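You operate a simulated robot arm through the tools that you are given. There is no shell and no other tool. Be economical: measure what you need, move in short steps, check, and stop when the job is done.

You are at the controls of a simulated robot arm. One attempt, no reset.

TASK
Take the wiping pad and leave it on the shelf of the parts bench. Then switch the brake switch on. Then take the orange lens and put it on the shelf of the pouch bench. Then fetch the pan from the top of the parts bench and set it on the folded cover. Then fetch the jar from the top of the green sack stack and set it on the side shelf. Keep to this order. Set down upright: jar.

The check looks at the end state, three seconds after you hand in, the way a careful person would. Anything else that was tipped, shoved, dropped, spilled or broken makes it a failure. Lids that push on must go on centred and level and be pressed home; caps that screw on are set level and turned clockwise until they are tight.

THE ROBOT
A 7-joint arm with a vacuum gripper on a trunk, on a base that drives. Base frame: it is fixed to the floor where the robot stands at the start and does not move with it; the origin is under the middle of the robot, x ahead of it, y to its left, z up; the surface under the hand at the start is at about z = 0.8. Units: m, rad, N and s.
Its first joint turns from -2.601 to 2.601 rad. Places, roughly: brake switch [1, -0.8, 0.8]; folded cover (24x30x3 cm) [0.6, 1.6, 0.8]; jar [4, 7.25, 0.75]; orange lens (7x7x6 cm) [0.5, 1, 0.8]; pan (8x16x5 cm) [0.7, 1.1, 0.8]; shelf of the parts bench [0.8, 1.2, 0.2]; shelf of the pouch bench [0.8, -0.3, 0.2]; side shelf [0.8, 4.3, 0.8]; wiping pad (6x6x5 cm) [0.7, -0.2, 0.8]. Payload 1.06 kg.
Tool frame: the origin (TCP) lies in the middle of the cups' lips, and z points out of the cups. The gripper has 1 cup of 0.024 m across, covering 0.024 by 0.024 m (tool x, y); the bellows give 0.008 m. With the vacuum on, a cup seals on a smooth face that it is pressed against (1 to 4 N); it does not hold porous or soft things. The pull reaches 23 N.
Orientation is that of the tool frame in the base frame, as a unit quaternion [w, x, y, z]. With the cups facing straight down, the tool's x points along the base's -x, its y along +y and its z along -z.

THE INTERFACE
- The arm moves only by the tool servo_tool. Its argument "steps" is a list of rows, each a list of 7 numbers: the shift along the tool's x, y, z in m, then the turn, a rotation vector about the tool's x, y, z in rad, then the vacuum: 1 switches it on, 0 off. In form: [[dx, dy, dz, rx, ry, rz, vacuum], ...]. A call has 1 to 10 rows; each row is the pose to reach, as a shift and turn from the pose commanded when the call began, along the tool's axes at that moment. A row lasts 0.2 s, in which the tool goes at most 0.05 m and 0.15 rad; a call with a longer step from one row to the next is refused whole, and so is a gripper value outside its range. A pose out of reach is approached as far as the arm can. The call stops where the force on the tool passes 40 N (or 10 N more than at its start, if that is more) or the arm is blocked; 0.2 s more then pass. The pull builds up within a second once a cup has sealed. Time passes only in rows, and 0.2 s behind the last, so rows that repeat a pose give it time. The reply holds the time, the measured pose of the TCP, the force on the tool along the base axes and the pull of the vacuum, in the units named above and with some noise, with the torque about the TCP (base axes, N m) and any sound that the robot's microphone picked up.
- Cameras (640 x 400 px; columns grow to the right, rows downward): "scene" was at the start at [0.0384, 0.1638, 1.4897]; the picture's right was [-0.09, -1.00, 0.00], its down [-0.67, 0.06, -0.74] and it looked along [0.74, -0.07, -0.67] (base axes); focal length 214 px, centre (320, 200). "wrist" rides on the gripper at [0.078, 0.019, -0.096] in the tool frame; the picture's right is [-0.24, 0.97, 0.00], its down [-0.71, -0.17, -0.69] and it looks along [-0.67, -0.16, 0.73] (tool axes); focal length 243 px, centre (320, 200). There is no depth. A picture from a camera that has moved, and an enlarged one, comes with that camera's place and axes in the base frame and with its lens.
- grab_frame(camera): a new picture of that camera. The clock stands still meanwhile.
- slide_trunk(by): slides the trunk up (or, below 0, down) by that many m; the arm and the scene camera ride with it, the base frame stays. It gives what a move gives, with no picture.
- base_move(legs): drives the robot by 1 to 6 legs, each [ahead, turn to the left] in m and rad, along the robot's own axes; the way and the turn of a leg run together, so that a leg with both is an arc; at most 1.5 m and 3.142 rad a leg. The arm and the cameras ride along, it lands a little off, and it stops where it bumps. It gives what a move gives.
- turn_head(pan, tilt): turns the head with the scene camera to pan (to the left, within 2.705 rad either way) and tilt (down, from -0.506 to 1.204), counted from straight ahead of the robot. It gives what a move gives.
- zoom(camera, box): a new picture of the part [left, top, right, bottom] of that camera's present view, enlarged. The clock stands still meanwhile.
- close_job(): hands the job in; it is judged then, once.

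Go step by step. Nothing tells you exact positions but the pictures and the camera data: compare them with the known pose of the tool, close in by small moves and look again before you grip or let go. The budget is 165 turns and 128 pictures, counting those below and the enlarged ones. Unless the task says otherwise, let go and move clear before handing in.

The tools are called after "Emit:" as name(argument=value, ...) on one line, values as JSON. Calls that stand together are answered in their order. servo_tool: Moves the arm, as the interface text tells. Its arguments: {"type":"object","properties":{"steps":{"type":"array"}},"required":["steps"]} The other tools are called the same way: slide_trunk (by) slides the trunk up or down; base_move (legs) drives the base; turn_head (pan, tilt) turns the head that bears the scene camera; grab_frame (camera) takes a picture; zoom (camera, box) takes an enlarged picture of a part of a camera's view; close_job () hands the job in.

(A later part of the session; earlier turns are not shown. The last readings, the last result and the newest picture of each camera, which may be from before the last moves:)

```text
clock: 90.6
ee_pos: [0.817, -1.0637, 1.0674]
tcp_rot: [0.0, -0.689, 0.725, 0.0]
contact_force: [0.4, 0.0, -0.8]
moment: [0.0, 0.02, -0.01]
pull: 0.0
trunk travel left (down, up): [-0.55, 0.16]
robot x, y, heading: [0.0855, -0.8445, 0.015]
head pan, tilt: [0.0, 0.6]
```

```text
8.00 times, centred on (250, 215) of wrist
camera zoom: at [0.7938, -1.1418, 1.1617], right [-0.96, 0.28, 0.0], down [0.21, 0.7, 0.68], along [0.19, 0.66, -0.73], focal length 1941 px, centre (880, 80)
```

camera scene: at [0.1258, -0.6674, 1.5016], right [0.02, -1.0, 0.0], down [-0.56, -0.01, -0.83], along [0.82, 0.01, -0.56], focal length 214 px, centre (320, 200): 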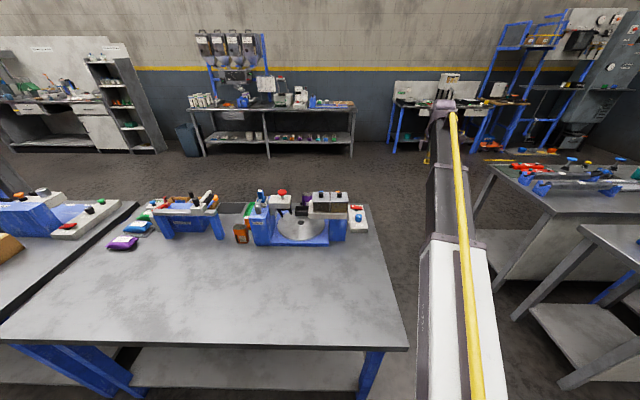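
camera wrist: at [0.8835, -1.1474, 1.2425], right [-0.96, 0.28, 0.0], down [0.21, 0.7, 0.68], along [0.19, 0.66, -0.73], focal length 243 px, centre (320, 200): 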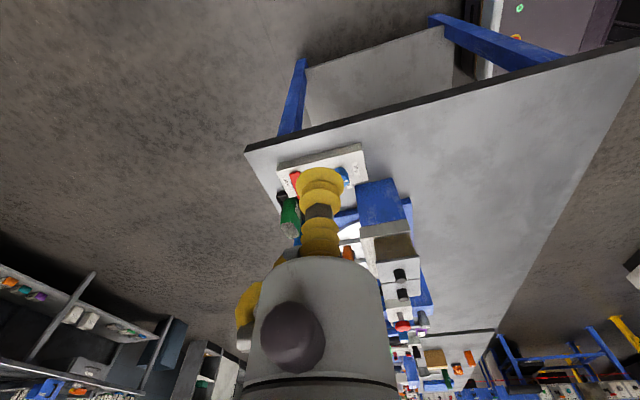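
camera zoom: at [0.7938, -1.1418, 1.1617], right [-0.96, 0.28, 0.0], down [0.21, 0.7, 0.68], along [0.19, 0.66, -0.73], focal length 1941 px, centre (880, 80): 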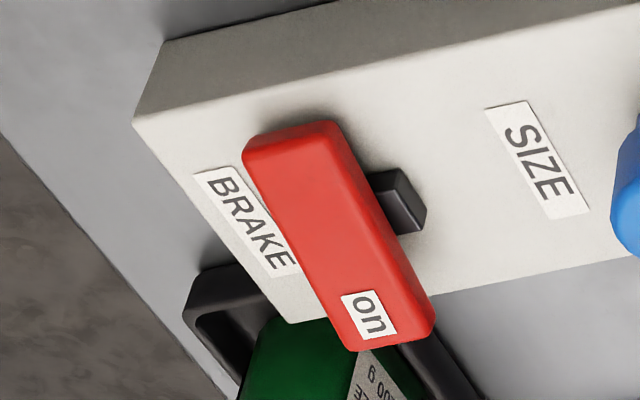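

Triangulated: the "on" mark is at about (1.018, -0.823, 0.855). I'll move above it at z≈0.89, staying clear of the hopper.

Emit:
servo_tool(steps=[[-0.0315, -0.0236, 0.022, 0, 0, 0, 0], [-0.063, -0.0471, 0.044, 0, 0, 0, 0], [-0.0944, -0.0707, 0.066, 0, 0, 0, 0], [-0.1259, -0.0943, 0.088, 0, 0, 0, 0], [-0.1573, -0.1178, 0.11, 0, 0, 0, 0], [-0.1888, -0.1414, 0.132, 0, 0, 0, 0], [-0.2203, -0.165, 0.154, 0, 0, 0, 0], [-0.2517, -0.1885, 0.176, 0, 0, 0, 0], [-0.2517, -0.1885, 0.176, 0, 0, 0, 0]])

Emit:
grab_frame(camera="wrist")

Emit:
zoom(camera="scene", box=[300, 160, 428, 240])

```text
clock: 92.6
ee_pos: [1.0166, -0.8233, 0.8926]
tcp_rot: [0.0, -0.689, 0.724, 0.0]
contact_force: [-0.4, 0.7, 0.4]
moment: [0.0, -0.01, 0.01]
pull: 0.1
trunk travel left (down, up): [-0.55, 0.16]
robot x, y, heading: [0.0854, -0.8402, 0.017]
head pan, tilt: [0.0, 0.6]
```

```text
92 pictures are left
camera wrist: at [0.9939, -0.9008, 0.9869], right [-0.96, 0.28, 0.0], down [0.21, 0.7, 0.68], along [0.19, 0.66, -0.73], focal length 243 px, centre (320, 200)
```

wrist: 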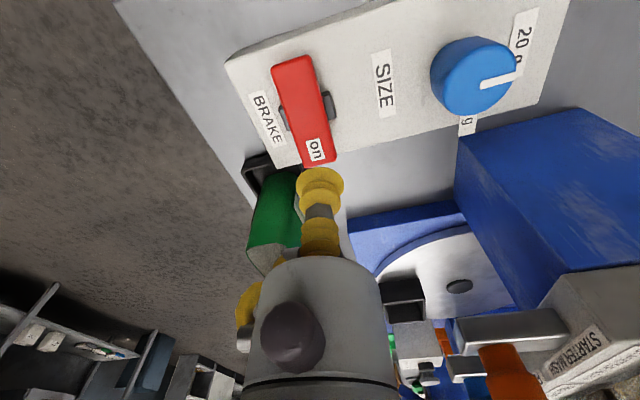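

```text
5.00 times, centred on (364, 200) of scene
camera zoom: at [0.126, -0.6671, 1.5015], right [0.02, -1.0, 0.0], down [-0.57, -0.01, -0.82], along [0.82, 0.01, -0.57], focal length 1072 px, centre (100, 200)
```

zoom: 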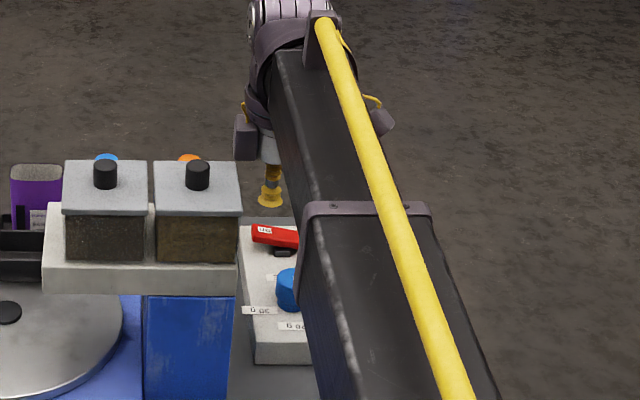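

The cup is right above the "on" mark. I'll press down gradually.

Emit:
servo_tool(steps=[[-0.002, 0, 0.025, 0, 0, 0, 0], [-0.002, 0, 0.035, 0, 0, 0, 0], [-0.002, 0, 0.04, 0, 0, 0, 0], [-0.002, 0, 0.045, 0, 0, 0, 0], [-0.002, 0, 0.05, 0, 0, 0, 0]])

```text
clock: 93.8
ee_pos: [1.0176, -0.8208, 0.8411]
tcp_rot: [0.0, -0.689, 0.724, 0.0]
contact_force: [-0.2, 2.9, 4.5]
moment: [-0.07, 0.01, 0.0]
pull: 0.0
trunk travel left (down, up): [-0.55, 0.16]
robot x, y, heading: [0.0847, -0.8405, 0.018]
head pan, tilt: [0.0, 0.6]
```

Emit:
servo_tool(steps=[[0, 0, 0.004, 0, 0, 0, 0], [0, 0, 0.008, 0, 0, 0, 0], [0, 0, 0.012, 0, 0, 0, 0]])

```text
clock: 94.6
ee_pos: [1.0173, -0.8175, 0.8364]
tcp_rot: [0.005, -0.69, 0.724, -0.003]
contact_force: [-3.6, 4.0, 18.7]
moment: [-0.15, -0.08, -0.12]
pull: 0.1
trunk travel left (down, up): [-0.55, 0.16]
robot x, y, heading: [0.0858, -0.8392, 0.025]
head pan, tilt: [0.0, 0.6]
stopped in row 3: the force on the tool passed its limit at 43 N (the readings are from after the stop); the commanded pose is now the measured one
```

It bottomed out against a stop. I'll raise and check the rocker.

Emit:
servo_tool(steps=[[0, 0, -0.02, 0, 0, 0, 0], [0, 0, -0.05, 0, 0, 0, 0], [0.03, 0, -0.08, 0, 0, 0, 0], [0.06, 0, -0.11, 0, 0, 0, 0], [0.09, 0, -0.13, 0, 0, 0, 0], [0.12, 0, -0.15, 0, 0, 0, 0], [0.12, 0, -0.15, 0, 0, 0, 0]])

Emit:
grab_frame(camera="wrist")

Emit:
zoom(camera="scene", box=[320, 180, 400, 230])

```text
clock: 96.2
ee_pos: [1.0133, -0.9399, 0.9813]
tcp_rot: [0.003, -0.69, 0.724, -0.001]
contact_force: [0.3, 0.3, 0.3]
moment: [0.0, 0.02, -0.01]
pull: 0.1
trunk travel left (down, up): [-0.55, 0.16]
robot x, y, heading: [0.0865, -0.8386, 0.02]
head pan, tilt: [0.0, 0.6]
```

```text
90 pictures are left
camera wrist: at [0.9908, -1.0171, 1.0755], right [-0.96, 0.28, -0.01], down [0.2, 0.7, 0.69], along [0.2, 0.66, -0.73], focal length 243 px, centre (320, 200)
```

wrist: 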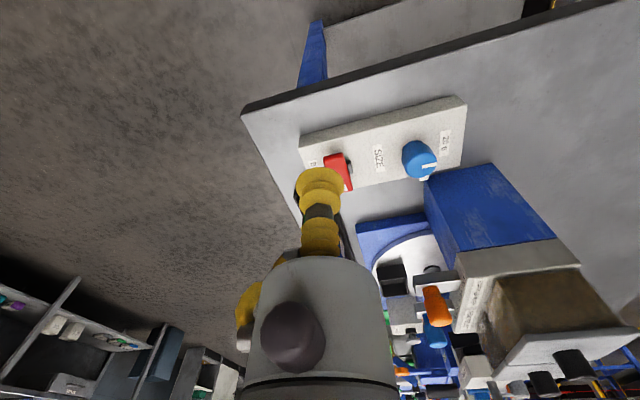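

```text
8.00 times, centred on (360, 205) of scene
camera zoom: at [0.1253, -0.6674, 1.5016], right [0.02, -1.0, 0.0], down [-0.56, -0.01, -0.83], along [0.82, 0.02, -0.56], focal length 1716 px, centre (0, 160)
```

zoom: 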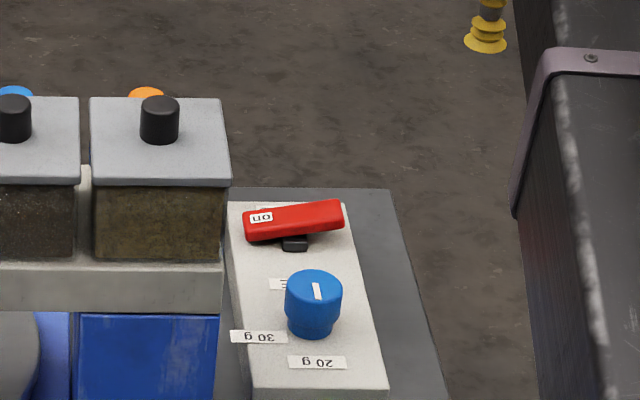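

The rocker has flipped: brake is on. I'll raise, retract and unyaw the tool, then drive to the parts bench for the orange lens.

Emit:
servo_tool(steps=[[0, 0, -0.05, 0, 0, 0, 0], [0, 0, -0.1, 0, 0, 0, 0], [0, 0, -0.15, 0, 0, 0, 0], [0, 0.04, -0.17, 0, 0, 0.15, 0], [0, 0.08, -0.17, 0, 0, 0.3, 0], [0, 0.12, -0.17, 0, 0, 0.45, 0], [0, 0.16, -0.17, 0, 0, 0.6, 0], [-0.02, 0.2, -0.17, 0, 0, 0.75, 0], [-0.06, 0.22, -0.17, 0, 0, 0.9, 0], [-0.1, 0.22, -0.17, 0, 0, 1.05, 0]])

Emit:
servo_tool(steps=[[0, 0, 0, 0, 0, 0.15, 0], [0, 0, 0, 0, 0, 0.3, 0], [0, 0, 0, 0, 0, 0.45, 0]])

Emit:
base_move(legs=[[-0.45, 0], [0, 1.5], [1.0, 0]])

```text
clock: 98.4
ee_pos: [0.8, -0.8286, 1.149]
tcp_rot: [0.004, -0.234, 0.972, 0.001]
contact_force: [4.9, -5.4, -8.0]
moment: [0.71, -0.01, 0.55]
pull: 0.2
trunk travel left (down, up): [-0.55, 0.16]
robot x, y, heading: [0.0854, -0.8396, 0.019]
head pan, tilt: [0.0, 0.6]
```

```text
clock: 98.8
ee_pos: [0.8, -0.8286, 1.1496]
tcp_rot: [0.007, -0.18, 0.984, -0.001]
contact_force: [0.8, -0.2, -0.7]
moment: [0.06, -0.03, 0.02]
pull: 0.0
trunk travel left (down, up): [-0.55, 0.16]
robot x, y, heading: [0.0856, -0.8403, 0.02]
head pan, tilt: [0.0, 0.6]
stopped in row 1: the force on the tool passed its limit at 45 N (the readings are from after the stop); the commanded pose is now the measured one
```

```text
clock: 109.8
ee_pos: [-0.1998, 0.8421, 1.1503]
tcp_rot: [-0.005, 0.788, -0.615, -0.003]
contact_force: [0.3, 0.9, -2.2]
moment: [0.05, 0.0, -0.01]
pull: 0.1
trunk travel left (down, up): [-0.55, 0.16]
robot x, y, heading: [-0.2727, 0.1279, 1.476]
head pan, tilt: [0.0, 0.6]
```

The tool met an unexpected force at (0.8, -0.83, 1.15) while unyawing. I must check whether something on the pouch bench was disturbed.

Emit:
turn_head(pan=-2.05, tilt=0.4)

Emit:
grab_frame(camera="scene")

Emit:
zoom(camera="scene", box=[220, 140, 380, 240])

```text
clock: 111.8
ee_pos: [-0.1986, 0.8423, 1.1479]
tcp_rot: [-0.005, 0.788, -0.615, -0.003]
contact_force: [0.4, 0.6, -1.4]
moment: [0.08, 0.0, -0.01]
pull: 0.1
trunk travel left (down, up): [-0.55, 0.16]
robot x, y, heading: [-0.269, 0.1296, 1.476]
head pan, tilt: [-2.051, 0.4]
```

```text
88 pictures are left
camera scene: at [-0.3674, 0.0531, 1.5198], right [-0.54, -0.84, 0.0], down [-0.33, 0.21, -0.92], along [0.77, -0.5, -0.39], focal length 214 px, centre (320, 200)
```

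scene: 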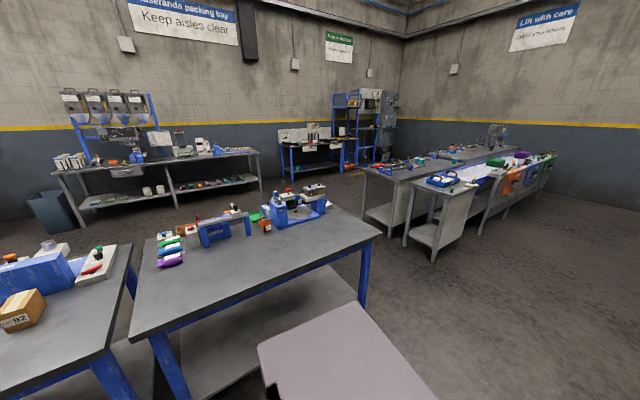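

```text
4.00 times, centred on (300, 190) of scene
camera zoom: at [-0.3674, 0.0531, 1.5198], right [-0.54, -0.84, 0.0], down [-0.33, 0.21, -0.92], along [0.77, -0.5, -0.39], focal length 858 px, centre (400, 240)
```

zoom: 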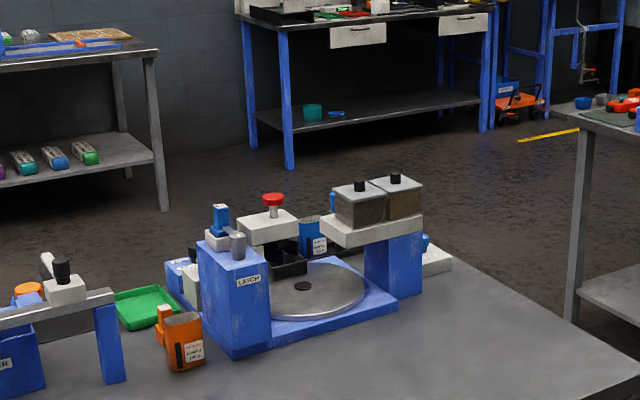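

Everything on the pouch bench still stands as before (the force was likely the arm's own limit). I'll go on to the lens.

Emit:
base_move(legs=[[0.87, 0], [0, -1.45]])

Emit:
turn_head(pan=0.2, tilt=0.8)

Emit:
grab_frame(camera="scene")

Emit:
grab_frame(camera="wrist")

```text
clock: 119.9
ee_pos: [0.5113, 1.0738, 1.1478]
tcp_rot: [0.005, -0.215, 0.977, -0.001]
contact_force: [0.1, 0.3, -1.1]
moment: [-0.06, -0.05, -0.04]
pull: 0.1
trunk travel left (down, up): [-0.55, 0.16]
robot x, y, heading: [-0.2026, 1.0119, 0.093]
head pan, tilt: [-2.051, 0.4]
```

```text
clock: 122.0
ee_pos: [0.5119, 1.0731, 1.1488]
tcp_rot: [0.006, -0.216, 0.976, -0.001]
contact_force: [0.5, 0.3, -0.7]
moment: [0.02, -0.06, -0.01]
pull: 0.1
trunk travel left (down, up): [-0.55, 0.16]
robot x, y, heading: [-0.1976, 1.0127, 0.094]
head pan, tilt: [0.201, 0.799]
```

```text
86 pictures are left
camera scene: at [-0.1833, 1.2019, 1.4847], right [0.29, -0.96, 0.0], down [-0.69, -0.21, -0.7], along [0.67, 0.2, -0.72], focal length 214 px, centre (320, 200)
```

scene: 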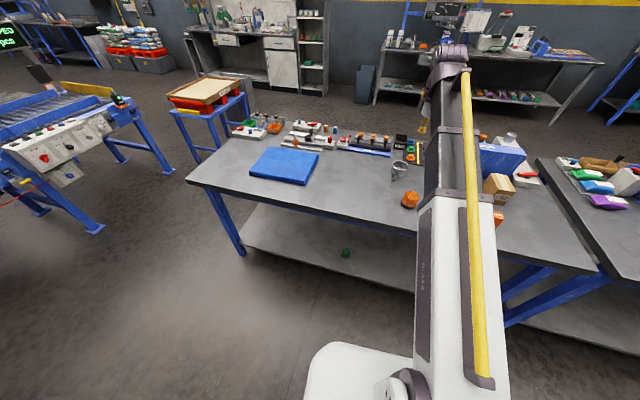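

```text
85 pictures are left
camera wrist: at [0.4317, 1.0575, 1.2431], right [-0.2, 0.98, 0.0], down [0.71, 0.14, 0.69], along [0.68, 0.14, -0.72], focal length 243 px, centre (320, 200)
```

wrist: 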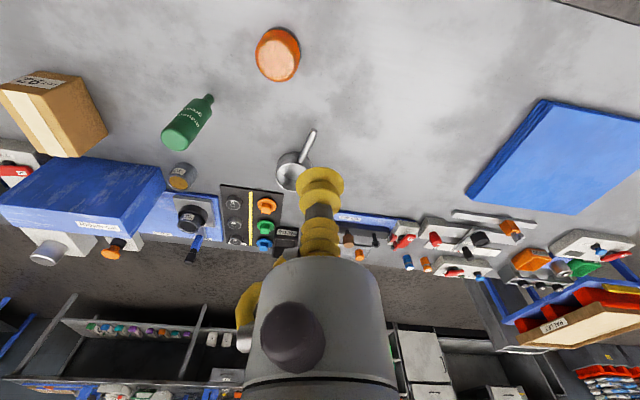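

The lens is at about (0.53, 1.018). I'll unyaw the tool and move above it for a closer look.

Emit:
servo_tool(steps=[[0.002, -0.015, 0.03, 0, 0, 0.145, 0], [0.004, -0.03, 0.06, 0, 0, 0.29, 0], [0.006, -0.045, 0.09, 0, 0, 0.435, 0], [0.007, -0.0574, 0.12, 0, 0, 0.435, 0], [0.007, -0.0574, 0.15, 0, 0, 0.435, 0], [0.007, -0.0574, 0.15, 0, 0, 0.435, 0]])

Emit:
grab_frame(camera="wrist")

```text
clock: 123.4
ee_pos: [0.53, 1.018, 0.9973]
tcp_rot: [0.006, 0.0, 1.0, 0.001]
contact_force: [0.2, 0.3, 0.2]
moment: [0.0, -0.03, -0.02]
pull: 0.1
trunk travel left (down, up): [-0.55, 0.16]
robot x, y, heading: [-0.2002, 1.0118, 0.092]
head pan, tilt: [0.201, 0.799]
```

```text
84 pictures are left
camera wrist: at [0.4512, 1.0367, 1.0921], right [0.24, 0.97, 0.0], down [0.7, -0.17, 0.69], along [0.67, -0.16, -0.72], focal length 243 px, centre (320, 200)
```

wrist: 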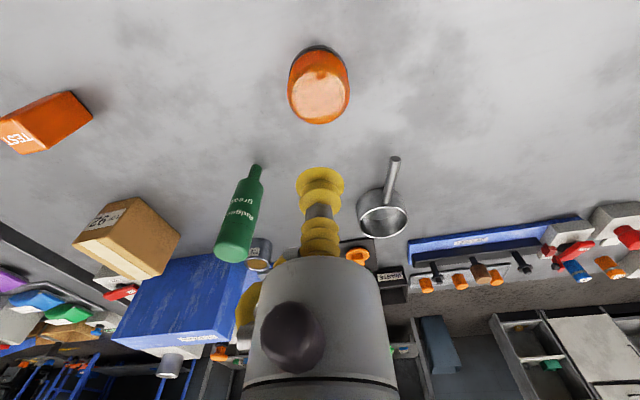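

Emit:
zoom(camera="wrist", box=[270, 30, 370, 140])

Emit:
zoom(camera="scene", box=[370, 130, 450, 220])

```text
3.64 times, centred on (320, 85) of wrist
camera zoom: at [0.4512, 1.0367, 1.0921], right [0.24, 0.97, 0.0], down [0.7, -0.17, 0.69], along [0.67, -0.16, -0.72], focal length 882 px, centre (320, 618)
```

zoom: 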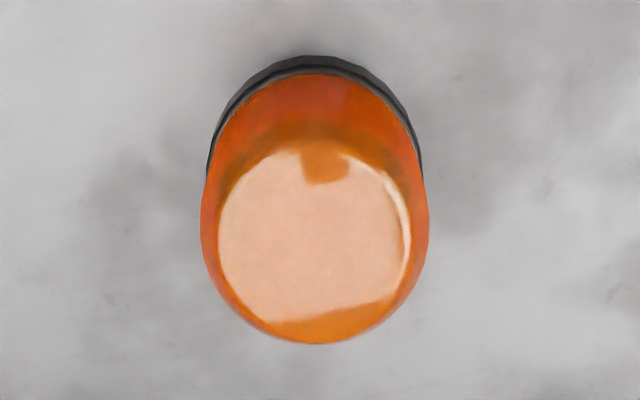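

```text
4.44 times, centred on (410, 175) of scene
camera zoom: at [-0.1832, 1.202, 1.4847], right [0.29, -0.96, 0.0], down [-0.69, -0.21, -0.7], along [0.67, 0.2, -0.72], focal length 953 px, centre (-80, 311)
```

zoom: 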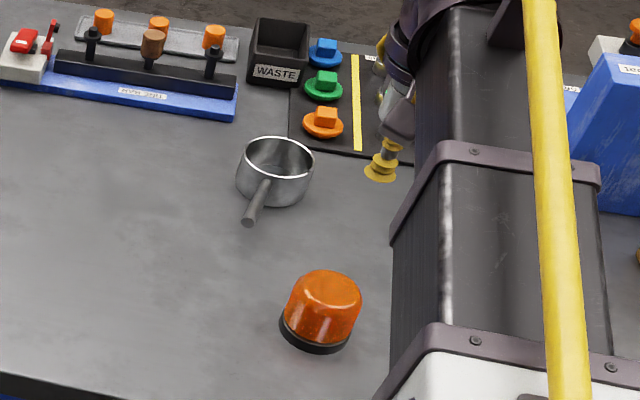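

The lens has a flat top centred near (0.534, 1.016). I'll descend with vacuum.

Emit:
servo_tool(steps=[[-0.004, -0.002, 0.045, 0, 0, 0, 1], [-0.004, -0.002, 0.09, 0, 0, 0, 1], [-0.004, -0.002, 0.12, 0, 0, 0, 1], [-0.004, -0.002, 0.13, 0, 0, 0, 1], [-0.004, -0.002, 0.135, 0, 0, 0, 1], [-0.004, -0.002, 0.138, 0, 0, 0, 1], [-0.004, -0.002, 0.138, 0, 0, 0, 1], [-0.004, -0.002, 0.138, 0, 0, 0, 1]])

```text
clock: 125.2
ee_pos: [0.5387, 1.0162, 0.8619]
tcp_rot: [0.006, -0.001, 1.0, 0.0]
contact_force: [-0.6, -0.2, -0.5]
moment: [0.01, -0.01, 0.0]
pull: 0.0
trunk travel left (down, up): [-0.55, 0.16]
robot x, y, heading: [-0.2015, 1.0124, 0.098]
head pan, tilt: [0.201, 0.799]
```

Emit:
servo_tool(steps=[[0.003, 0, 0.002, 0, 0, 0, 1], [0.003, 0, 0.004, 0, 0, 0, 1], [0.003, 0, 0.006, 0, 0, 0, 1], [0.003, 0, 0.008, 0, 0, 0, 1], [0.003, 0, 0.008, 0, 0, 0, 1]])

Emit:
zoom(camera="wrist", box=[240, 60, 400, 220])

```text
clock: 126.4
ee_pos: [0.5332, 1.0184, 0.854]
tcp_rot: [0.005, -0.001, 1.0, 0.001]
contact_force: [6.4, 0.5, 15.2]
moment: [-0.01, 0.12, 0.02]
pull: 22.5
trunk travel left (down, up): [-0.55, 0.16]
robot x, y, heading: [-0.1994, 1.0101, 0.093]
head pan, tilt: [0.201, 0.799]
```

```text
2.50 times, centred on (320, 140) of wrist
camera zoom: at [0.4543, 1.0369, 0.948], right [0.24, 0.97, 0.01], down [0.7, -0.17, 0.69], along [0.67, -0.16, -0.72], focal length 606 px, centre (320, 350)
```

zoom: 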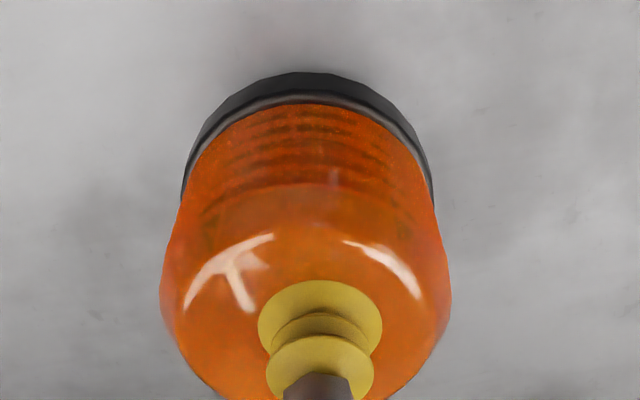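

Sealed. I'll lift, then back away and drive to the pouch bench.

Emit:
servo_tool(steps=[[0, 0, -0.02, 0, 0, 0, 1], [0, 0, -0.06, 0, 0, 0, 1], [0, 0, -0.1, 0, 0, 0, 1], [0, 0, -0.14, 0, 0, 0, 1], [0, 0, -0.18, 0, 0, 0, 1], [0, 0, -0.22, 0, 0, 0, 1], [0, 0, -0.26, 0, 0, 0, 1], [0, 0, -0.29, 0, 0, 0, 1]])

Emit:
base_move(legs=[[-0.4, 0], [0, -1.6], [1.2, 0]])

Emit:
grab_frame(camera="wrist")

```text
clock: 128.2
ee_pos: [0.5319, 1.0192, 1.1438]
tcp_rot: [0.005, 0.0, 1.0, 0.001]
contact_force: [-0.1, 0.2, -1.9]
moment: [0.05, 0.02, -0.01]
pull: 23.3
trunk travel left (down, up): [-0.55, 0.16]
robot x, y, heading: [-0.2002, 1.0122, 0.092]
head pan, tilt: [0.201, 0.799]
```

```text
clock: 140.5
ee_pos: [-0.5487, -0.9851, 1.1445]
tcp_rot: [0.004, 0.717, 0.697, -0.005]
contact_force: [-0.1, -0.4, -0.8]
moment: [0.0, 0.02, 0.02]
pull: 22.3
trunk travel left (down, up): [-0.55, 0.16]
robot x, y, heading: [-0.5277, -0.2547, -1.516]
head pan, tilt: [0.201, 0.799]
```

```text
80 pictures are left
camera wrist: at [-0.5265, -0.9071, 1.2384], right [0.96, -0.27, 0.0], down [-0.2, -0.69, 0.69], along [-0.18, -0.67, -0.72], focal length 243 px, centre (320, 200)
```

wrist: 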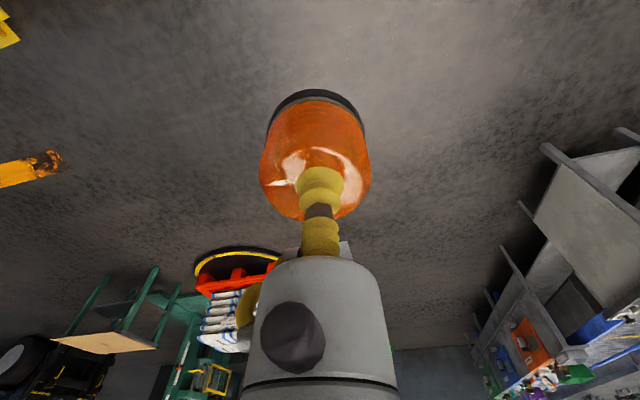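

Emit:
base_move(legs=[[0, 1.516], [-0.1, 0]])

Emit:
slide_trunk(by=-0.4)

Emit:
slide_trunk(by=-0.15)

Emit:
turn_head(pan=0.0, tilt=0.5)

Emit:
grab_frame(camera="scene")

```text
clock: 145.2
ee_pos: [0.0972, -0.3326, 1.1436]
tcp_rot: [0.006, 0.062, 0.998, 0.001]
contact_force: [0.8, 0.9, -1.9]
moment: [0.01, -0.01, 0.0]
pull: 23.1
trunk travel left (down, up): [-0.55, 0.16]
robot x, y, heading: [-0.6296, -0.2498, -0.031]
head pan, tilt: [0.201, 0.799]
```

```text
clock: 149.1
ee_pos: [0.0975, -0.333, 0.7439]
tcp_rot: [0.006, 0.062, 0.998, 0.001]
contact_force: [-0.6, -1.2, -1.7]
moment: [0.03, -0.02, -0.01]
pull: 22.7
trunk travel left (down, up): [-0.15, 0.56]
robot x, y, heading: [-0.6319, -0.2498, -0.034]
head pan, tilt: [0.201, 0.799]
```

```text
clock: 150.8
ee_pos: [0.0984, -0.3324, 0.5945]
tcp_rot: [0.005, 0.062, 0.998, 0.001]
contact_force: [-0.2, 0.1, -2.1]
moment: [-0.02, 0.01, 0.02]
pull: 22.5
trunk travel left (down, up): [0.0, 0.71]
robot x, y, heading: [-0.6308, -0.2516, -0.032]
head pan, tilt: [0.201, 0.799]
```

```text
clock: 151.6
ee_pos: [0.0981, -0.3316, 0.5948]
tcp_rot: [0.005, 0.062, 0.998, 0.001]
contact_force: [-0.6, -0.2, -0.7]
moment: [0.0, -0.02, 0.0]
pull: 22.6
trunk travel left (down, up): [0.0, 0.71]
robot x, y, heading: [-0.6323, -0.2492, -0.03]
head pan, tilt: [0.0, 0.499]
```

```text
79 pictures are left
camera scene: at [-0.5793, -0.0787, 0.9606], right [-0.03, -1.0, 0.0], down [-0.48, 0.01, -0.88], along [0.88, -0.03, -0.48], focal length 214 px, centre (320, 200)
```

scene: 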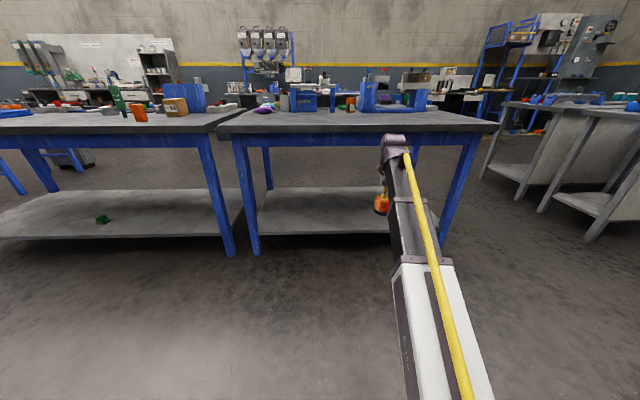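

The pad is visible on the other shelf; this shelf is empty. I'll stretch the arm low and forward, then drive in.

Emit:
servo_tool(steps=[[-0.023, 0.003, 0.03, 0, 0, 0, 1], [-0.047, 0.006, 0.06, 0, 0, 0, 1], [-0.07, 0.009, 0.09, 0, 0, 0, 1], [-0.094, 0.012, 0.12, 0, 0, 0, 1], [-0.118, 0.015, 0.15, 0, 0, 0, 1], [-0.141, 0.018, 0.18, 0, 0, 0, 1], [-0.165, 0.021, 0.21, 0, 0, 0, 1], [-0.1885, 0.0236, 0.24, 0, 0, 0, 1], [-0.1885, 0.0236, 0.24, 0, 0, 0, 1]])

Emit:
base_move(legs=[[0.28, 0]])

Emit:
grab_frame(camera="scene")

Emit:
grab_frame(camera="wrist")

```text
clock: 153.6
ee_pos: [0.2901, -0.3341, 0.3596]
tcp_rot: [0.007, 0.062, 0.998, 0.001]
contact_force: [0.2, 0.1, -0.8]
moment: [0.0, 0.02, 0.02]
pull: 23.2
trunk travel left (down, up): [0.0, 0.71]
robot x, y, heading: [-0.6334, -0.2446, -0.032]
head pan, tilt: [0.0, 0.499]
```

```text
clock: 155.6
ee_pos: [0.576, -0.3559, 0.3584]
tcp_rot: [0.005, 0.068, 0.998, 0.0]
contact_force: [0.3, 0.8, -1.1]
moment: [0.03, 0.02, 0.01]
pull: 23.2
trunk travel left (down, up): [0.0, 0.71]
robot x, y, heading: [-0.3491, -0.2622, -0.039]
head pan, tilt: [0.0, 0.499]
```

```text
78 pictures are left
camera scene: at [-0.2901, -0.0902, 0.9607], right [-0.04, -1.0, 0.0], down [-0.48, 0.02, -0.88], along [0.88, -0.04, -0.48], focal length 214 px, centre (320, 200)
```

scene: 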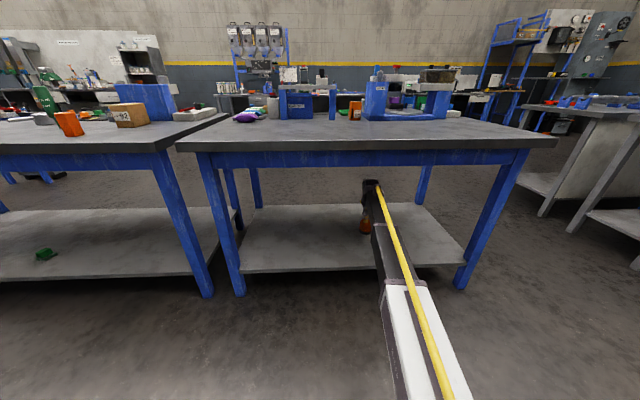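

```text
77 pictures are left
camera wrist: at [0.4999, -0.3265, 0.4533], right [0.36, 0.93, 0.0], down [0.67, -0.27, 0.69], along [0.65, -0.25, -0.72], focal length 243 px, centre (320, 200)
```

wrist: 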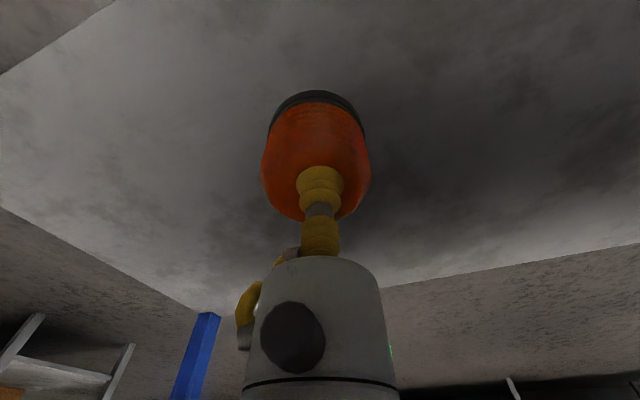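

The lens is over the shelf. I'll lower to just above the expected contact (≈0.237).

Emit:
servo_tool(steps=[[0, 0, 0.04, 0, 0, 0, 1], [0, 0, 0.08, 0, 0, 0, 1], [0, 0, 0.105, 0, 0, 0, 1], [0, 0, 0.113, 0, 0, 0, 1], [0, 0, 0.117, 0, 0, 0, 1], [0, 0, 0.12, 0, 0, 0, 1], [0, 0, 0.12, 0, 0, 0, 1]])

Emit:
zoom(camera="wrist", box=[220, 60, 420, 200])

```text
clock: 157.2
ee_pos: [0.5763, -0.357, 0.2421]
tcp_rot: [0.008, 0.068, 0.998, 0.0]
contact_force: [2.0, -2.7, 16.4]
moment: [-0.02, 0.08, 0.02]
pull: 22.7
trunk travel left (down, up): [0.0, 0.71]
robot x, y, heading: [-0.3446, -0.2596, -0.045]
head pan, tilt: [0.0, 0.499]
```

```text
2.86 times, centred on (320, 130) of wrist
camera zoom: at [0.5001, -0.3277, 0.3355], right [0.36, 0.93, 0.01], down [0.67, -0.27, 0.69], along [0.65, -0.25, -0.72], focal length 693 px, centre (320, 400)
```

zoom: 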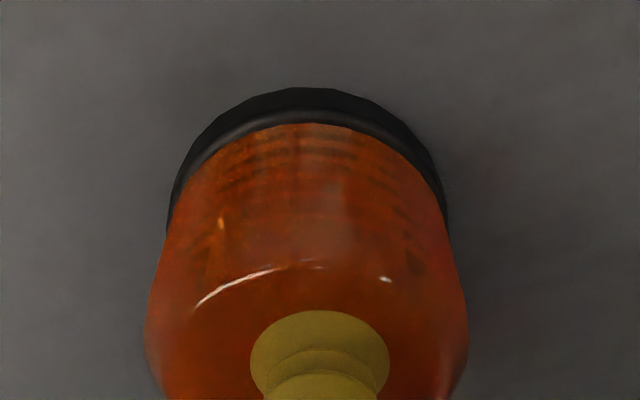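

It is already in contact (16 N). I'll ease up 3 mm, release, and rise slowly.

Emit:
servo_tool(steps=[[0, 0, -0.003, 0, 0, 0, 1], [0, 0, -0.003, 0, 0, 0, 0], [0, 0, -0.003, 0, 0, 0, 0], [0, 0, -0.003, 0, 0, 0, 0], [0, 0, -0.003, 0, 0, 0, 0], [0, 0, -0.006, 0, 0, 0, 0], [0, 0, -0.02, 0, 0, 0, 0], [0, 0, -0.05, 0, 0, 0, 0], [0, 0, -0.08, 0, 0, 0, 0], [0, 0, -0.12, 0, 0, 0, 0]])

Emit:
grab_frame(camera="wrist")

```text
clock: 159.4
ee_pos: [0.5743, -0.3573, 0.3606]
tcp_rot: [0.006, 0.068, 0.998, 0.001]
contact_force: [1.1, -0.3, 0.2]
moment: [-0.01, 0.01, 0.01]
pull: 0.0
trunk travel left (down, up): [0.0, 0.71]
robot x, y, heading: [-0.3456, -0.2628, -0.042]
head pan, tilt: [0.0, 0.499]
```

```text
75 pictures are left
camera wrist: at [0.4986, -0.3282, 0.4542], right [0.36, 0.93, 0.0], down [0.67, -0.27, 0.69], along [0.65, -0.25, -0.72], focal length 243 px, centre (320, 200)
```

wrist: 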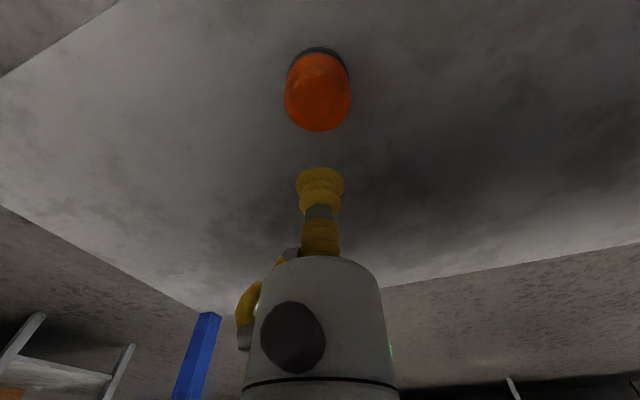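

The lens stands on the shelf. I'll back out, raise, and go to the parts bench for the pan.

Emit:
base_move(legs=[[-0.35, 0]])

Emit:
slide_trunk(by=0.4)

Emit:
slide_trunk(by=0.15)

Emit:
servo_tool(steps=[[0.02, 0, -0.04, 0, 0, 0, 0], [0.04, 0, -0.08, 0, 0, 0, 0], [0.06, 0, -0.12, 0, 0, 0.04, 0], [0.08, 0, -0.16, 0, 0, 0.08, 0], [0.1, 0, -0.2, 0, 0, 0.08, 0], [0.12, 0, -0.23, 0, 0, 0.08, 0], [0.15, 0, -0.24, 0, 0, 0.08, 0]])

Emit:
base_move(legs=[[0, 1.6], [1.5, 0]])

```text
clock: 161.7
ee_pos: [0.2235, -0.3411, 0.3592]
tcp_rot: [0.006, 0.067, 0.998, 0.001]
contact_force: [0.3, -0.4, 0.1]
moment: [0.02, -0.01, -0.02]
pull: 0.1
trunk travel left (down, up): [0.0, 0.71]
robot x, y, heading: [-0.695, -0.2451, -0.036]
head pan, tilt: [0.0, 0.499]
```

```text
clock: 165.5
ee_pos: [0.2235, -0.3398, 0.7602]
tcp_rot: [0.005, 0.068, 0.998, 0.001]
contact_force: [0.7, -0.1, 1.0]
moment: [0.0, 0.0, -0.01]
pull: 0.0
trunk travel left (down, up): [-0.4, 0.31]
robot x, y, heading: [-0.693, -0.2448, -0.038]
head pan, tilt: [0.0, 0.499]
```

```text
clock: 167.2
ee_pos: [0.2239, -0.3397, 0.9097]
tcp_rot: [0.005, 0.067, 0.998, 0.0]
contact_force: [0.6, 0.8, -1.1]
moment: [-0.01, -0.04, -0.01]
pull: 0.1
trunk travel left (down, up): [-0.55, 0.16]
robot x, y, heading: [-0.6951, -0.2451, -0.04]
head pan, tilt: [0.0, 0.499]
```

```text
clock: 168.8
ee_pos: [0.0704, -0.3201, 1.1488]
tcp_rot: [0.007, 0.107, 0.994, 0.001]
contact_force: [0.6, 0.6, -1.2]
moment: [0.03, -0.02, -0.04]
pull: 0.0
trunk travel left (down, up): [-0.55, 0.16]
robot x, y, heading: [-0.6962, -0.244, -0.039]
head pan, tilt: [0.0, 0.499]
```

```text
clock: 180.3
ee_pos: [-0.5834, 2.057, 1.1482]
tcp_rot: [0.003, -0.629, 0.777, 0.003]
contact_force: [-0.1, -0.4, 0.3]
moment: [-0.04, 0.02, -0.01]
pull: 0.0
trunk travel left (down, up): [-0.55, 0.16]
robot x, y, heading: [-0.6594, 1.2892, 1.534]
head pan, tilt: [0.0, 0.499]
```

Emit:
base_move(legs=[[0, -1.534], [0.5, 0]])

Emit:
servo_tool(steps=[[0, 0, 0, 0, 0, -0.1, 0], [0, 0, 0, 0, 0, -0.2, 0], [0, 0, 0, 0, 0, -0.2, 0]])

Emit:
turn_head(pan=0.1, tilt=0.8)

Emit:
grab_frame(camera="wrist")

Emit:
grab_frame(camera="scene")

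```text
clock: 186.9
ee_pos: [0.5958, 1.2237, 1.1475]
tcp_rot: [0.006, 0.094, 0.996, 0.002]
contact_force: [-0.3, -0.6, 1.1]
moment: [0.02, -0.01, 0.0]
pull: 0.0
trunk travel left (down, up): [-0.55, 0.16]
robot x, y, heading: [-0.1725, 1.2783, -0.016]
head pan, tilt: [0.0, 0.499]
```

```text
clock: 187.8
ee_pos: [0.5948, 1.2239, 1.1493]
tcp_rot: [0.006, -0.007, 1.0, 0.0]
contact_force: [-0.3, 0.6, -0.1]
moment: [0.01, 0.01, 0.01]
pull: 0.1
trunk travel left (down, up): [-0.55, 0.16]
robot x, y, heading: [-0.1692, 1.2809, -0.021]
head pan, tilt: [0.0, 0.499]
```

```text
clock: 188.6
ee_pos: [0.5955, 1.2234, 1.1476]
tcp_rot: [0.006, -0.005, 1.0, 0.0]
contact_force: [-0.7, 0.7, -0.5]
moment: [-0.01, -0.01, 0.02]
pull: 0.2
trunk travel left (down, up): [-0.55, 0.16]
robot x, y, heading: [-0.1748, 1.2811, -0.016]
head pan, tilt: [0.099, 0.799]
```

```text
74 pictures are left
camera wrist: at [0.5158, 1.2415, 1.2418], right [0.22, 0.97, 0.0], down [0.7, -0.16, 0.69], along [0.68, -0.15, -0.72], focal length 243 px, centre (320, 200)
```

wrist: 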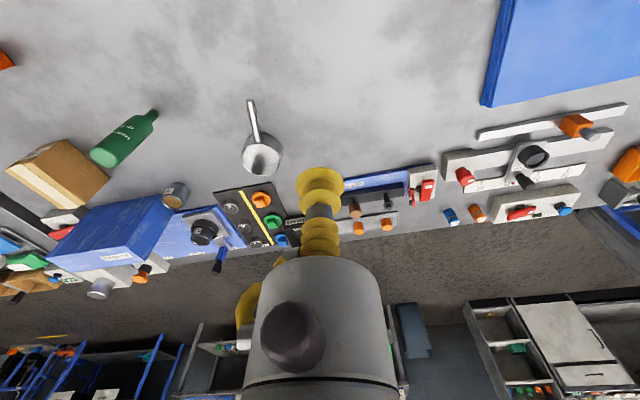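

```text
73 pictures are left
camera scene: at [-0.1348, 1.4602, 1.4848], right [0.08, -1.0, 0.0], down [-0.71, -0.06, -0.7], along [0.7, 0.06, -0.72], focal length 214 px, centre (320, 200)
```

scene: 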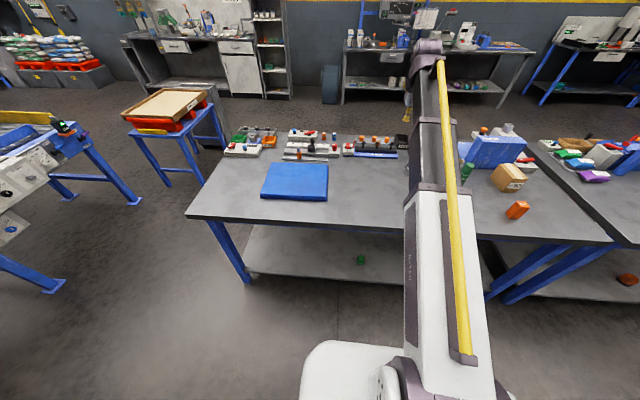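

Emit:
zoom(camera="wrist", box=[220, 90, 300, 190])

```text
4.00 times, centred on (260, 140) of wrist
camera zoom: at [0.5158, 1.2415, 1.2418], right [0.22, 0.97, 0.0], down [0.7, -0.16, 0.69], along [0.68, -0.15, -0.72], focal length 970 px, centre (560, 440)
```

zoom: 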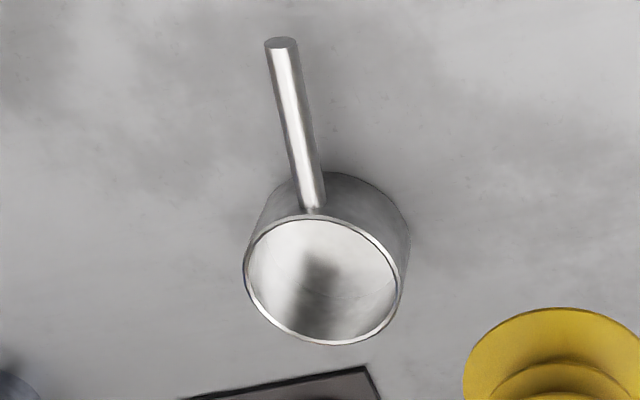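

The pan is open and upright, with the rim centre near (0.756, 1.072) and the handle pointing to -x. I'll drive 0.1 m closer and position above its middle.

Emit:
base_move(legs=[[0.1, 0]])

Emit:
servo_tool(steps=[[-0.01, -0.03, 0.025, 0, 0, 0, 0], [-0.02, -0.06, 0.05, 0, 0, 0, 0], [-0.03, -0.09, 0.075, 0, 0, 0, 0], [-0.04, -0.12, 0.1, 0, 0, 0, 0], [-0.05, -0.145, 0.125, 0, 0, 0, 0], [-0.055, -0.145, 0.15, 0, 0, 0, 0], [-0.055, -0.145, 0.15, 0, 0, 0, 0]])

Emit:
grab_frame(camera="wrist")

```text
clock: 189.7
ee_pos: [0.6928, 1.2245, 1.1481]
tcp_rot: [0.006, -0.007, 1.0, 0.0]
contact_force: [0.7, -0.2, 0.4]
moment: [-0.01, 0.02, 0.0]
pull: 0.0
trunk travel left (down, up): [-0.55, 0.16]
robot x, y, heading: [-0.0755, 1.2804, -0.015]
head pan, tilt: [0.099, 0.799]
```

```text
clock: 191.3
ee_pos: [0.7517, 1.0785, 0.9974]
tcp_rot: [0.006, -0.006, 1.0, 0.0]
contact_force: [0.3, -0.7, 0.3]
moment: [0.0, -0.01, 0.02]
pull: 0.0
trunk travel left (down, up): [-0.55, 0.16]
robot x, y, heading: [-0.0758, 1.2835, -0.018]
head pan, tilt: [0.099, 0.799]
```

```text
71 pictures are left
camera wrist: at [0.6721, 1.0963, 1.0913], right [0.22, 0.98, 0.0], down [0.7, -0.16, 0.69], along [0.68, -0.15, -0.72], focal length 243 px, centre (320, 200)
```

wrist: 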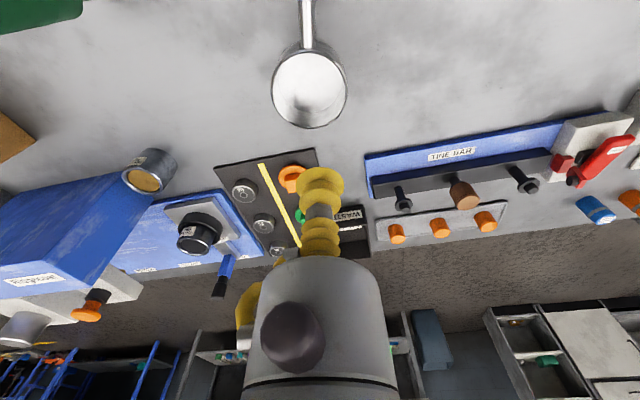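

Emit:
zoom(camera="wrist", box=[260, 30, 360, 140])

```text
3.64 times, centred on (310, 85) of wrist
camera zoom: at [0.6721, 1.0963, 1.0913], right [0.22, 0.98, 0.0], down [0.7, -0.16, 0.69], along [0.68, -0.15, -0.72], focal length 882 px, centre (356, 618)
```

zoom: 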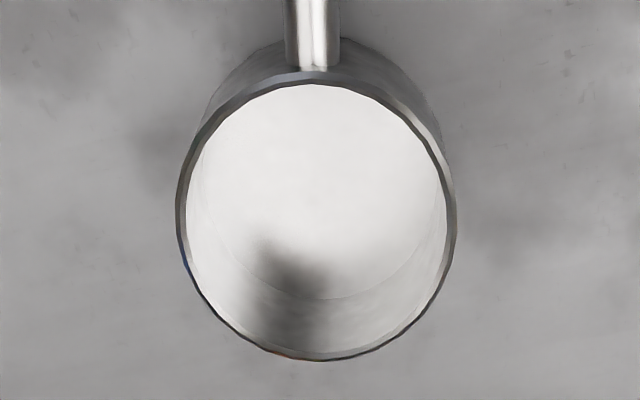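

The pan's floor centre is about (0.757, 1.067). I'll descend into it with vacuum, slowly at the end.

Emit:
servo_tool(steps=[[-0.003, -0.0115, 0.04, 0, 0, 0, 1], [-0.003, -0.0115, 0.08, 0, 0, 0, 1], [-0.003, -0.0115, 0.12, 0, 0, 0, 1], [-0.003, -0.0115, 0.155, 0, 0, 0, 1], [-0.003, -0.0115, 0.175, 0, 0, 0, 1], [-0.003, -0.0115, 0.183, 0, 0, 0, 1], [-0.003, -0.0115, 0.188, 0, 0, 0, 1], [-0.003, -0.0115, 0.191, 0, 0, 0, 1], [-0.003, -0.0115, 0.191, 0, 0, 0, 1]])

Emit:
grab_frame(camera="wrist")

```text
clock: 193.3
ee_pos: [0.7577, 1.0701, 0.8062]
tcp_rot: [0.006, -0.008, 1.0, 0.001]
contact_force: [-0.4, 0.4, -1.1]
moment: [0.0, 0.02, 0.03]
pull: 22.8
trunk travel left (down, up): [-0.55, 0.16]
robot x, y, heading: [-0.0745, 1.2748, -0.01]
head pan, tilt: [0.099, 0.799]
```

```text
69 pictures are left
camera wrist: at [0.6778, 1.0872, 0.9004], right [0.22, 0.98, 0.0], down [0.7, -0.16, 0.69], along [0.68, -0.15, -0.72], focal length 243 px, centre (320, 200)
```

wrist: 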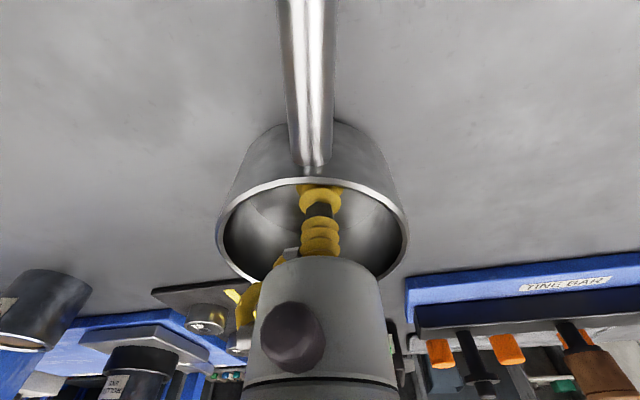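

The pan is sealed. I'll lift it and move it over to the folded cover, centre ≈(0.62, 1.64).

Emit:
servo_tool(steps=[[0, 0, -0.02, 0, 0, 0, 1], [0, 0, -0.05, 0, 0, 0, 1], [0, 0, -0.08, 0, 0, 0, 1], [0, 0, -0.12, 0, 0, 0, 1], [0, 0, -0.16, 0, 0, 0, 1], [0, 0, -0.2, 0, 0, 0, 1], [0.005, 0.02, -0.23, 0, 0, 0, 1], [0.015, 0.06, -0.24, 0, 0, 0, 1], [0.025, 0.1, -0.24, 0, 0, 0, 1], [0.035, 0.14, -0.24, 0, 0, 0, 1]])

Emit:
servo_tool(steps=[[0.007, 0.045, 0, 0, 0, 0, 1], [0.015, 0.09, 0, 0, 0, 0, 1], [0.022, 0.135, 0, 0, 0, 0, 1], [0.03, 0.18, 0, 0, 0, 0, 1], [0.038, 0.225, 0, 0, 0, 0, 1], [0.045, 0.27, 0, 0, 0, 0, 1], [0.053, 0.315, 0, 0, 0, 0, 1], [0.06, 0.36, 0, 0, 0, 0, 1], [0.065, 0.4, 0, 0, 0, 0, 1], [0.067, 0.42, 0, 0, 0, 0, 1]])

Emit:
grab_frame(camera="wrist")

Emit:
grab_frame(camera="scene")

```text
clock: 195.5
ee_pos: [0.7211, 1.2088, 1.0469]
tcp_rot: [0.006, -0.007, 1.0, 0.001]
contact_force: [-0.3, -0.2, -0.9]
moment: [0.03, -0.01, 0.0]
pull: 23.0
trunk travel left (down, up): [-0.55, 0.16]
robot x, y, heading: [-0.0736, 1.2791, -0.015]
head pan, tilt: [0.099, 0.799]
```

```text
clock: 197.7
ee_pos: [0.6444, 1.6274, 1.0467]
tcp_rot: [0.005, -0.007, 1.0, 0.001]
contact_force: [0.5, -0.3, -0.8]
moment: [0.01, -0.01, 0.03]
pull: 23.5
trunk travel left (down, up): [-0.55, 0.16]
robot x, y, heading: [-0.0755, 1.28, -0.012]
head pan, tilt: [0.099, 0.799]
```

```text
68 pictures are left
camera wrist: at [0.5653, 1.6458, 1.1407], right [0.22, 0.97, 0.0], down [0.7, -0.16, 0.69], along [0.68, -0.15, -0.72], focal length 243 px, centre (320, 200)
```

wrist: 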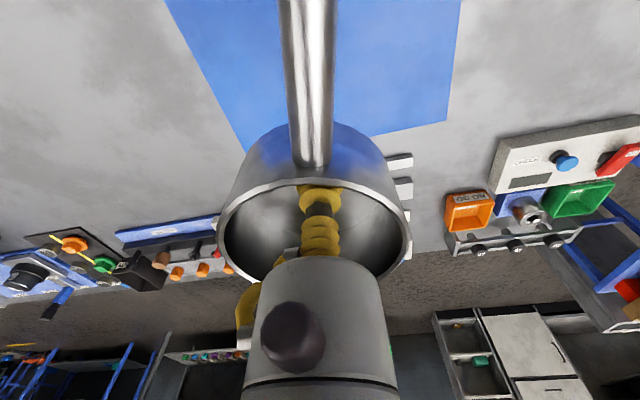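

```text
67 pictures are left
camera scene: at [-0.0373, 1.459, 1.4847], right [0.09, -1.0, 0.0], down [-0.71, -0.06, -0.7], along [0.69, 0.06, -0.72], focal length 214 px, centre (320, 200)
```

scene: 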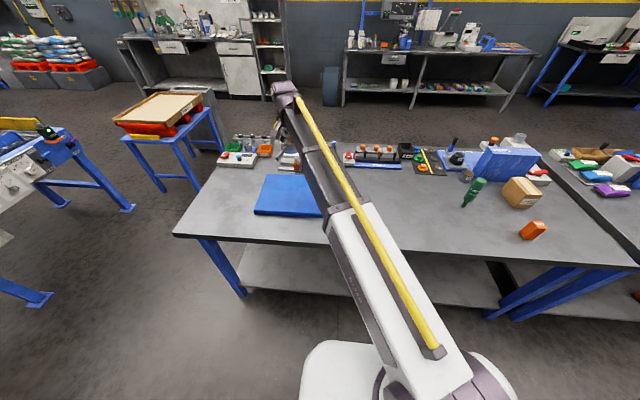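

The pan is over the cover centre (cover spans about x 0.49-0.74, y 1.49-1.78). I'll lower it.

Emit:
servo_tool(steps=[[0, 0.003, 0.04, 0, 0, 0, 1], [0, 0.003, 0.08, 0, 0, 0, 1], [0, 0.003, 0.12, 0, 0, 0, 1], [0, 0.003, 0.16, 0, 0, 0, 1], [0, 0.003, 0.185, 0, 0, 0, 1], [0, 0.003, 0.193, 0, 0, 0, 1], [0, 0.003, 0.199, 0, 0, 0, 1], [0, 0.003, 0.204, 0, 0, 0, 1], [0, 0.003, 0.204, 0, 0, 0, 1]])

Emit:
grab_frame(camera="wrist")

```text
clock: 199.7
ee_pos: [0.6463, 1.6304, 0.8419]
tcp_rot: [0.006, -0.006, 1.0, 0.001]
contact_force: [-0.2, 0.0, -0.7]
moment: [-0.02, -0.02, 0.0]
pull: 22.9
trunk travel left (down, up): [-0.55, 0.16]
robot x, y, heading: [-0.0771, 1.2777, -0.014]
head pan, tilt: [0.099, 0.799]
```

```text
66 pictures are left
camera wrist: at [0.5672, 1.6482, 0.9366], right [0.22, 0.98, 0.0], down [0.7, -0.16, 0.69], along [0.68, -0.15, -0.72], focal length 243 px, centre (320, 200)
```

wrist: 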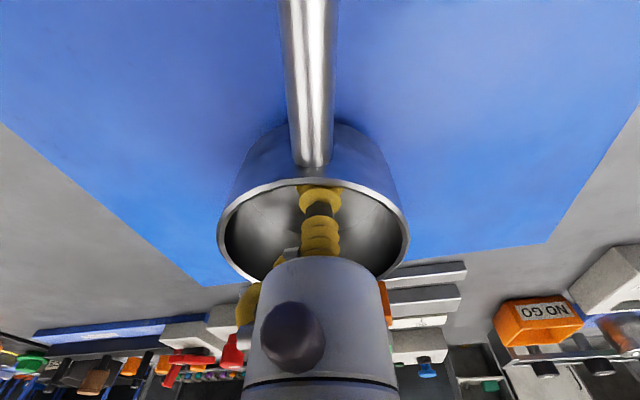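

Emit:
servo_tool(steps=[[0, 0, 0.003, 0, 0, 0, 1], [0, 0, 0.005, 0, 0, 0, 1], [0, 0, 0.007, 0, 0, 0, 1], [0, 0, 0.007, 0, 0, 0, 1]])

```text
clock: 200.7
ee_pos: [0.6474, 1.6295, 0.837]
tcp_rot: [0.006, -0.006, 1.0, 0.0]
contact_force: [-0.9, 0.7, -0.9]
moment: [0.03, 0.02, 0.0]
pull: 23.0
trunk travel left (down, up): [-0.55, 0.16]
robot x, y, heading: [-0.0778, 1.2806, -0.011]
head pan, tilt: [0.099, 0.799]
```

Emit:
servo_tool(steps=[[0, 0, 0.002, 0, 0, 0, 1], [0, 0, 0.004, 0, 0, 0, 1], [0, 0, 0.004, 0, 0, 0, 1]])

```text
clock: 201.5
ee_pos: [0.6458, 1.6302, 0.8338]
tcp_rot: [0.007, -0.007, 1.0, 0.001]
contact_force: [5.9, 1.2, 16.8]
moment: [-0.01, 0.12, 0.05]
pull: 22.8
trunk travel left (down, up): [-0.55, 0.16]
robot x, y, heading: [-0.0765, 1.2798, -0.012]
head pan, tilt: [0.099, 0.799]
```

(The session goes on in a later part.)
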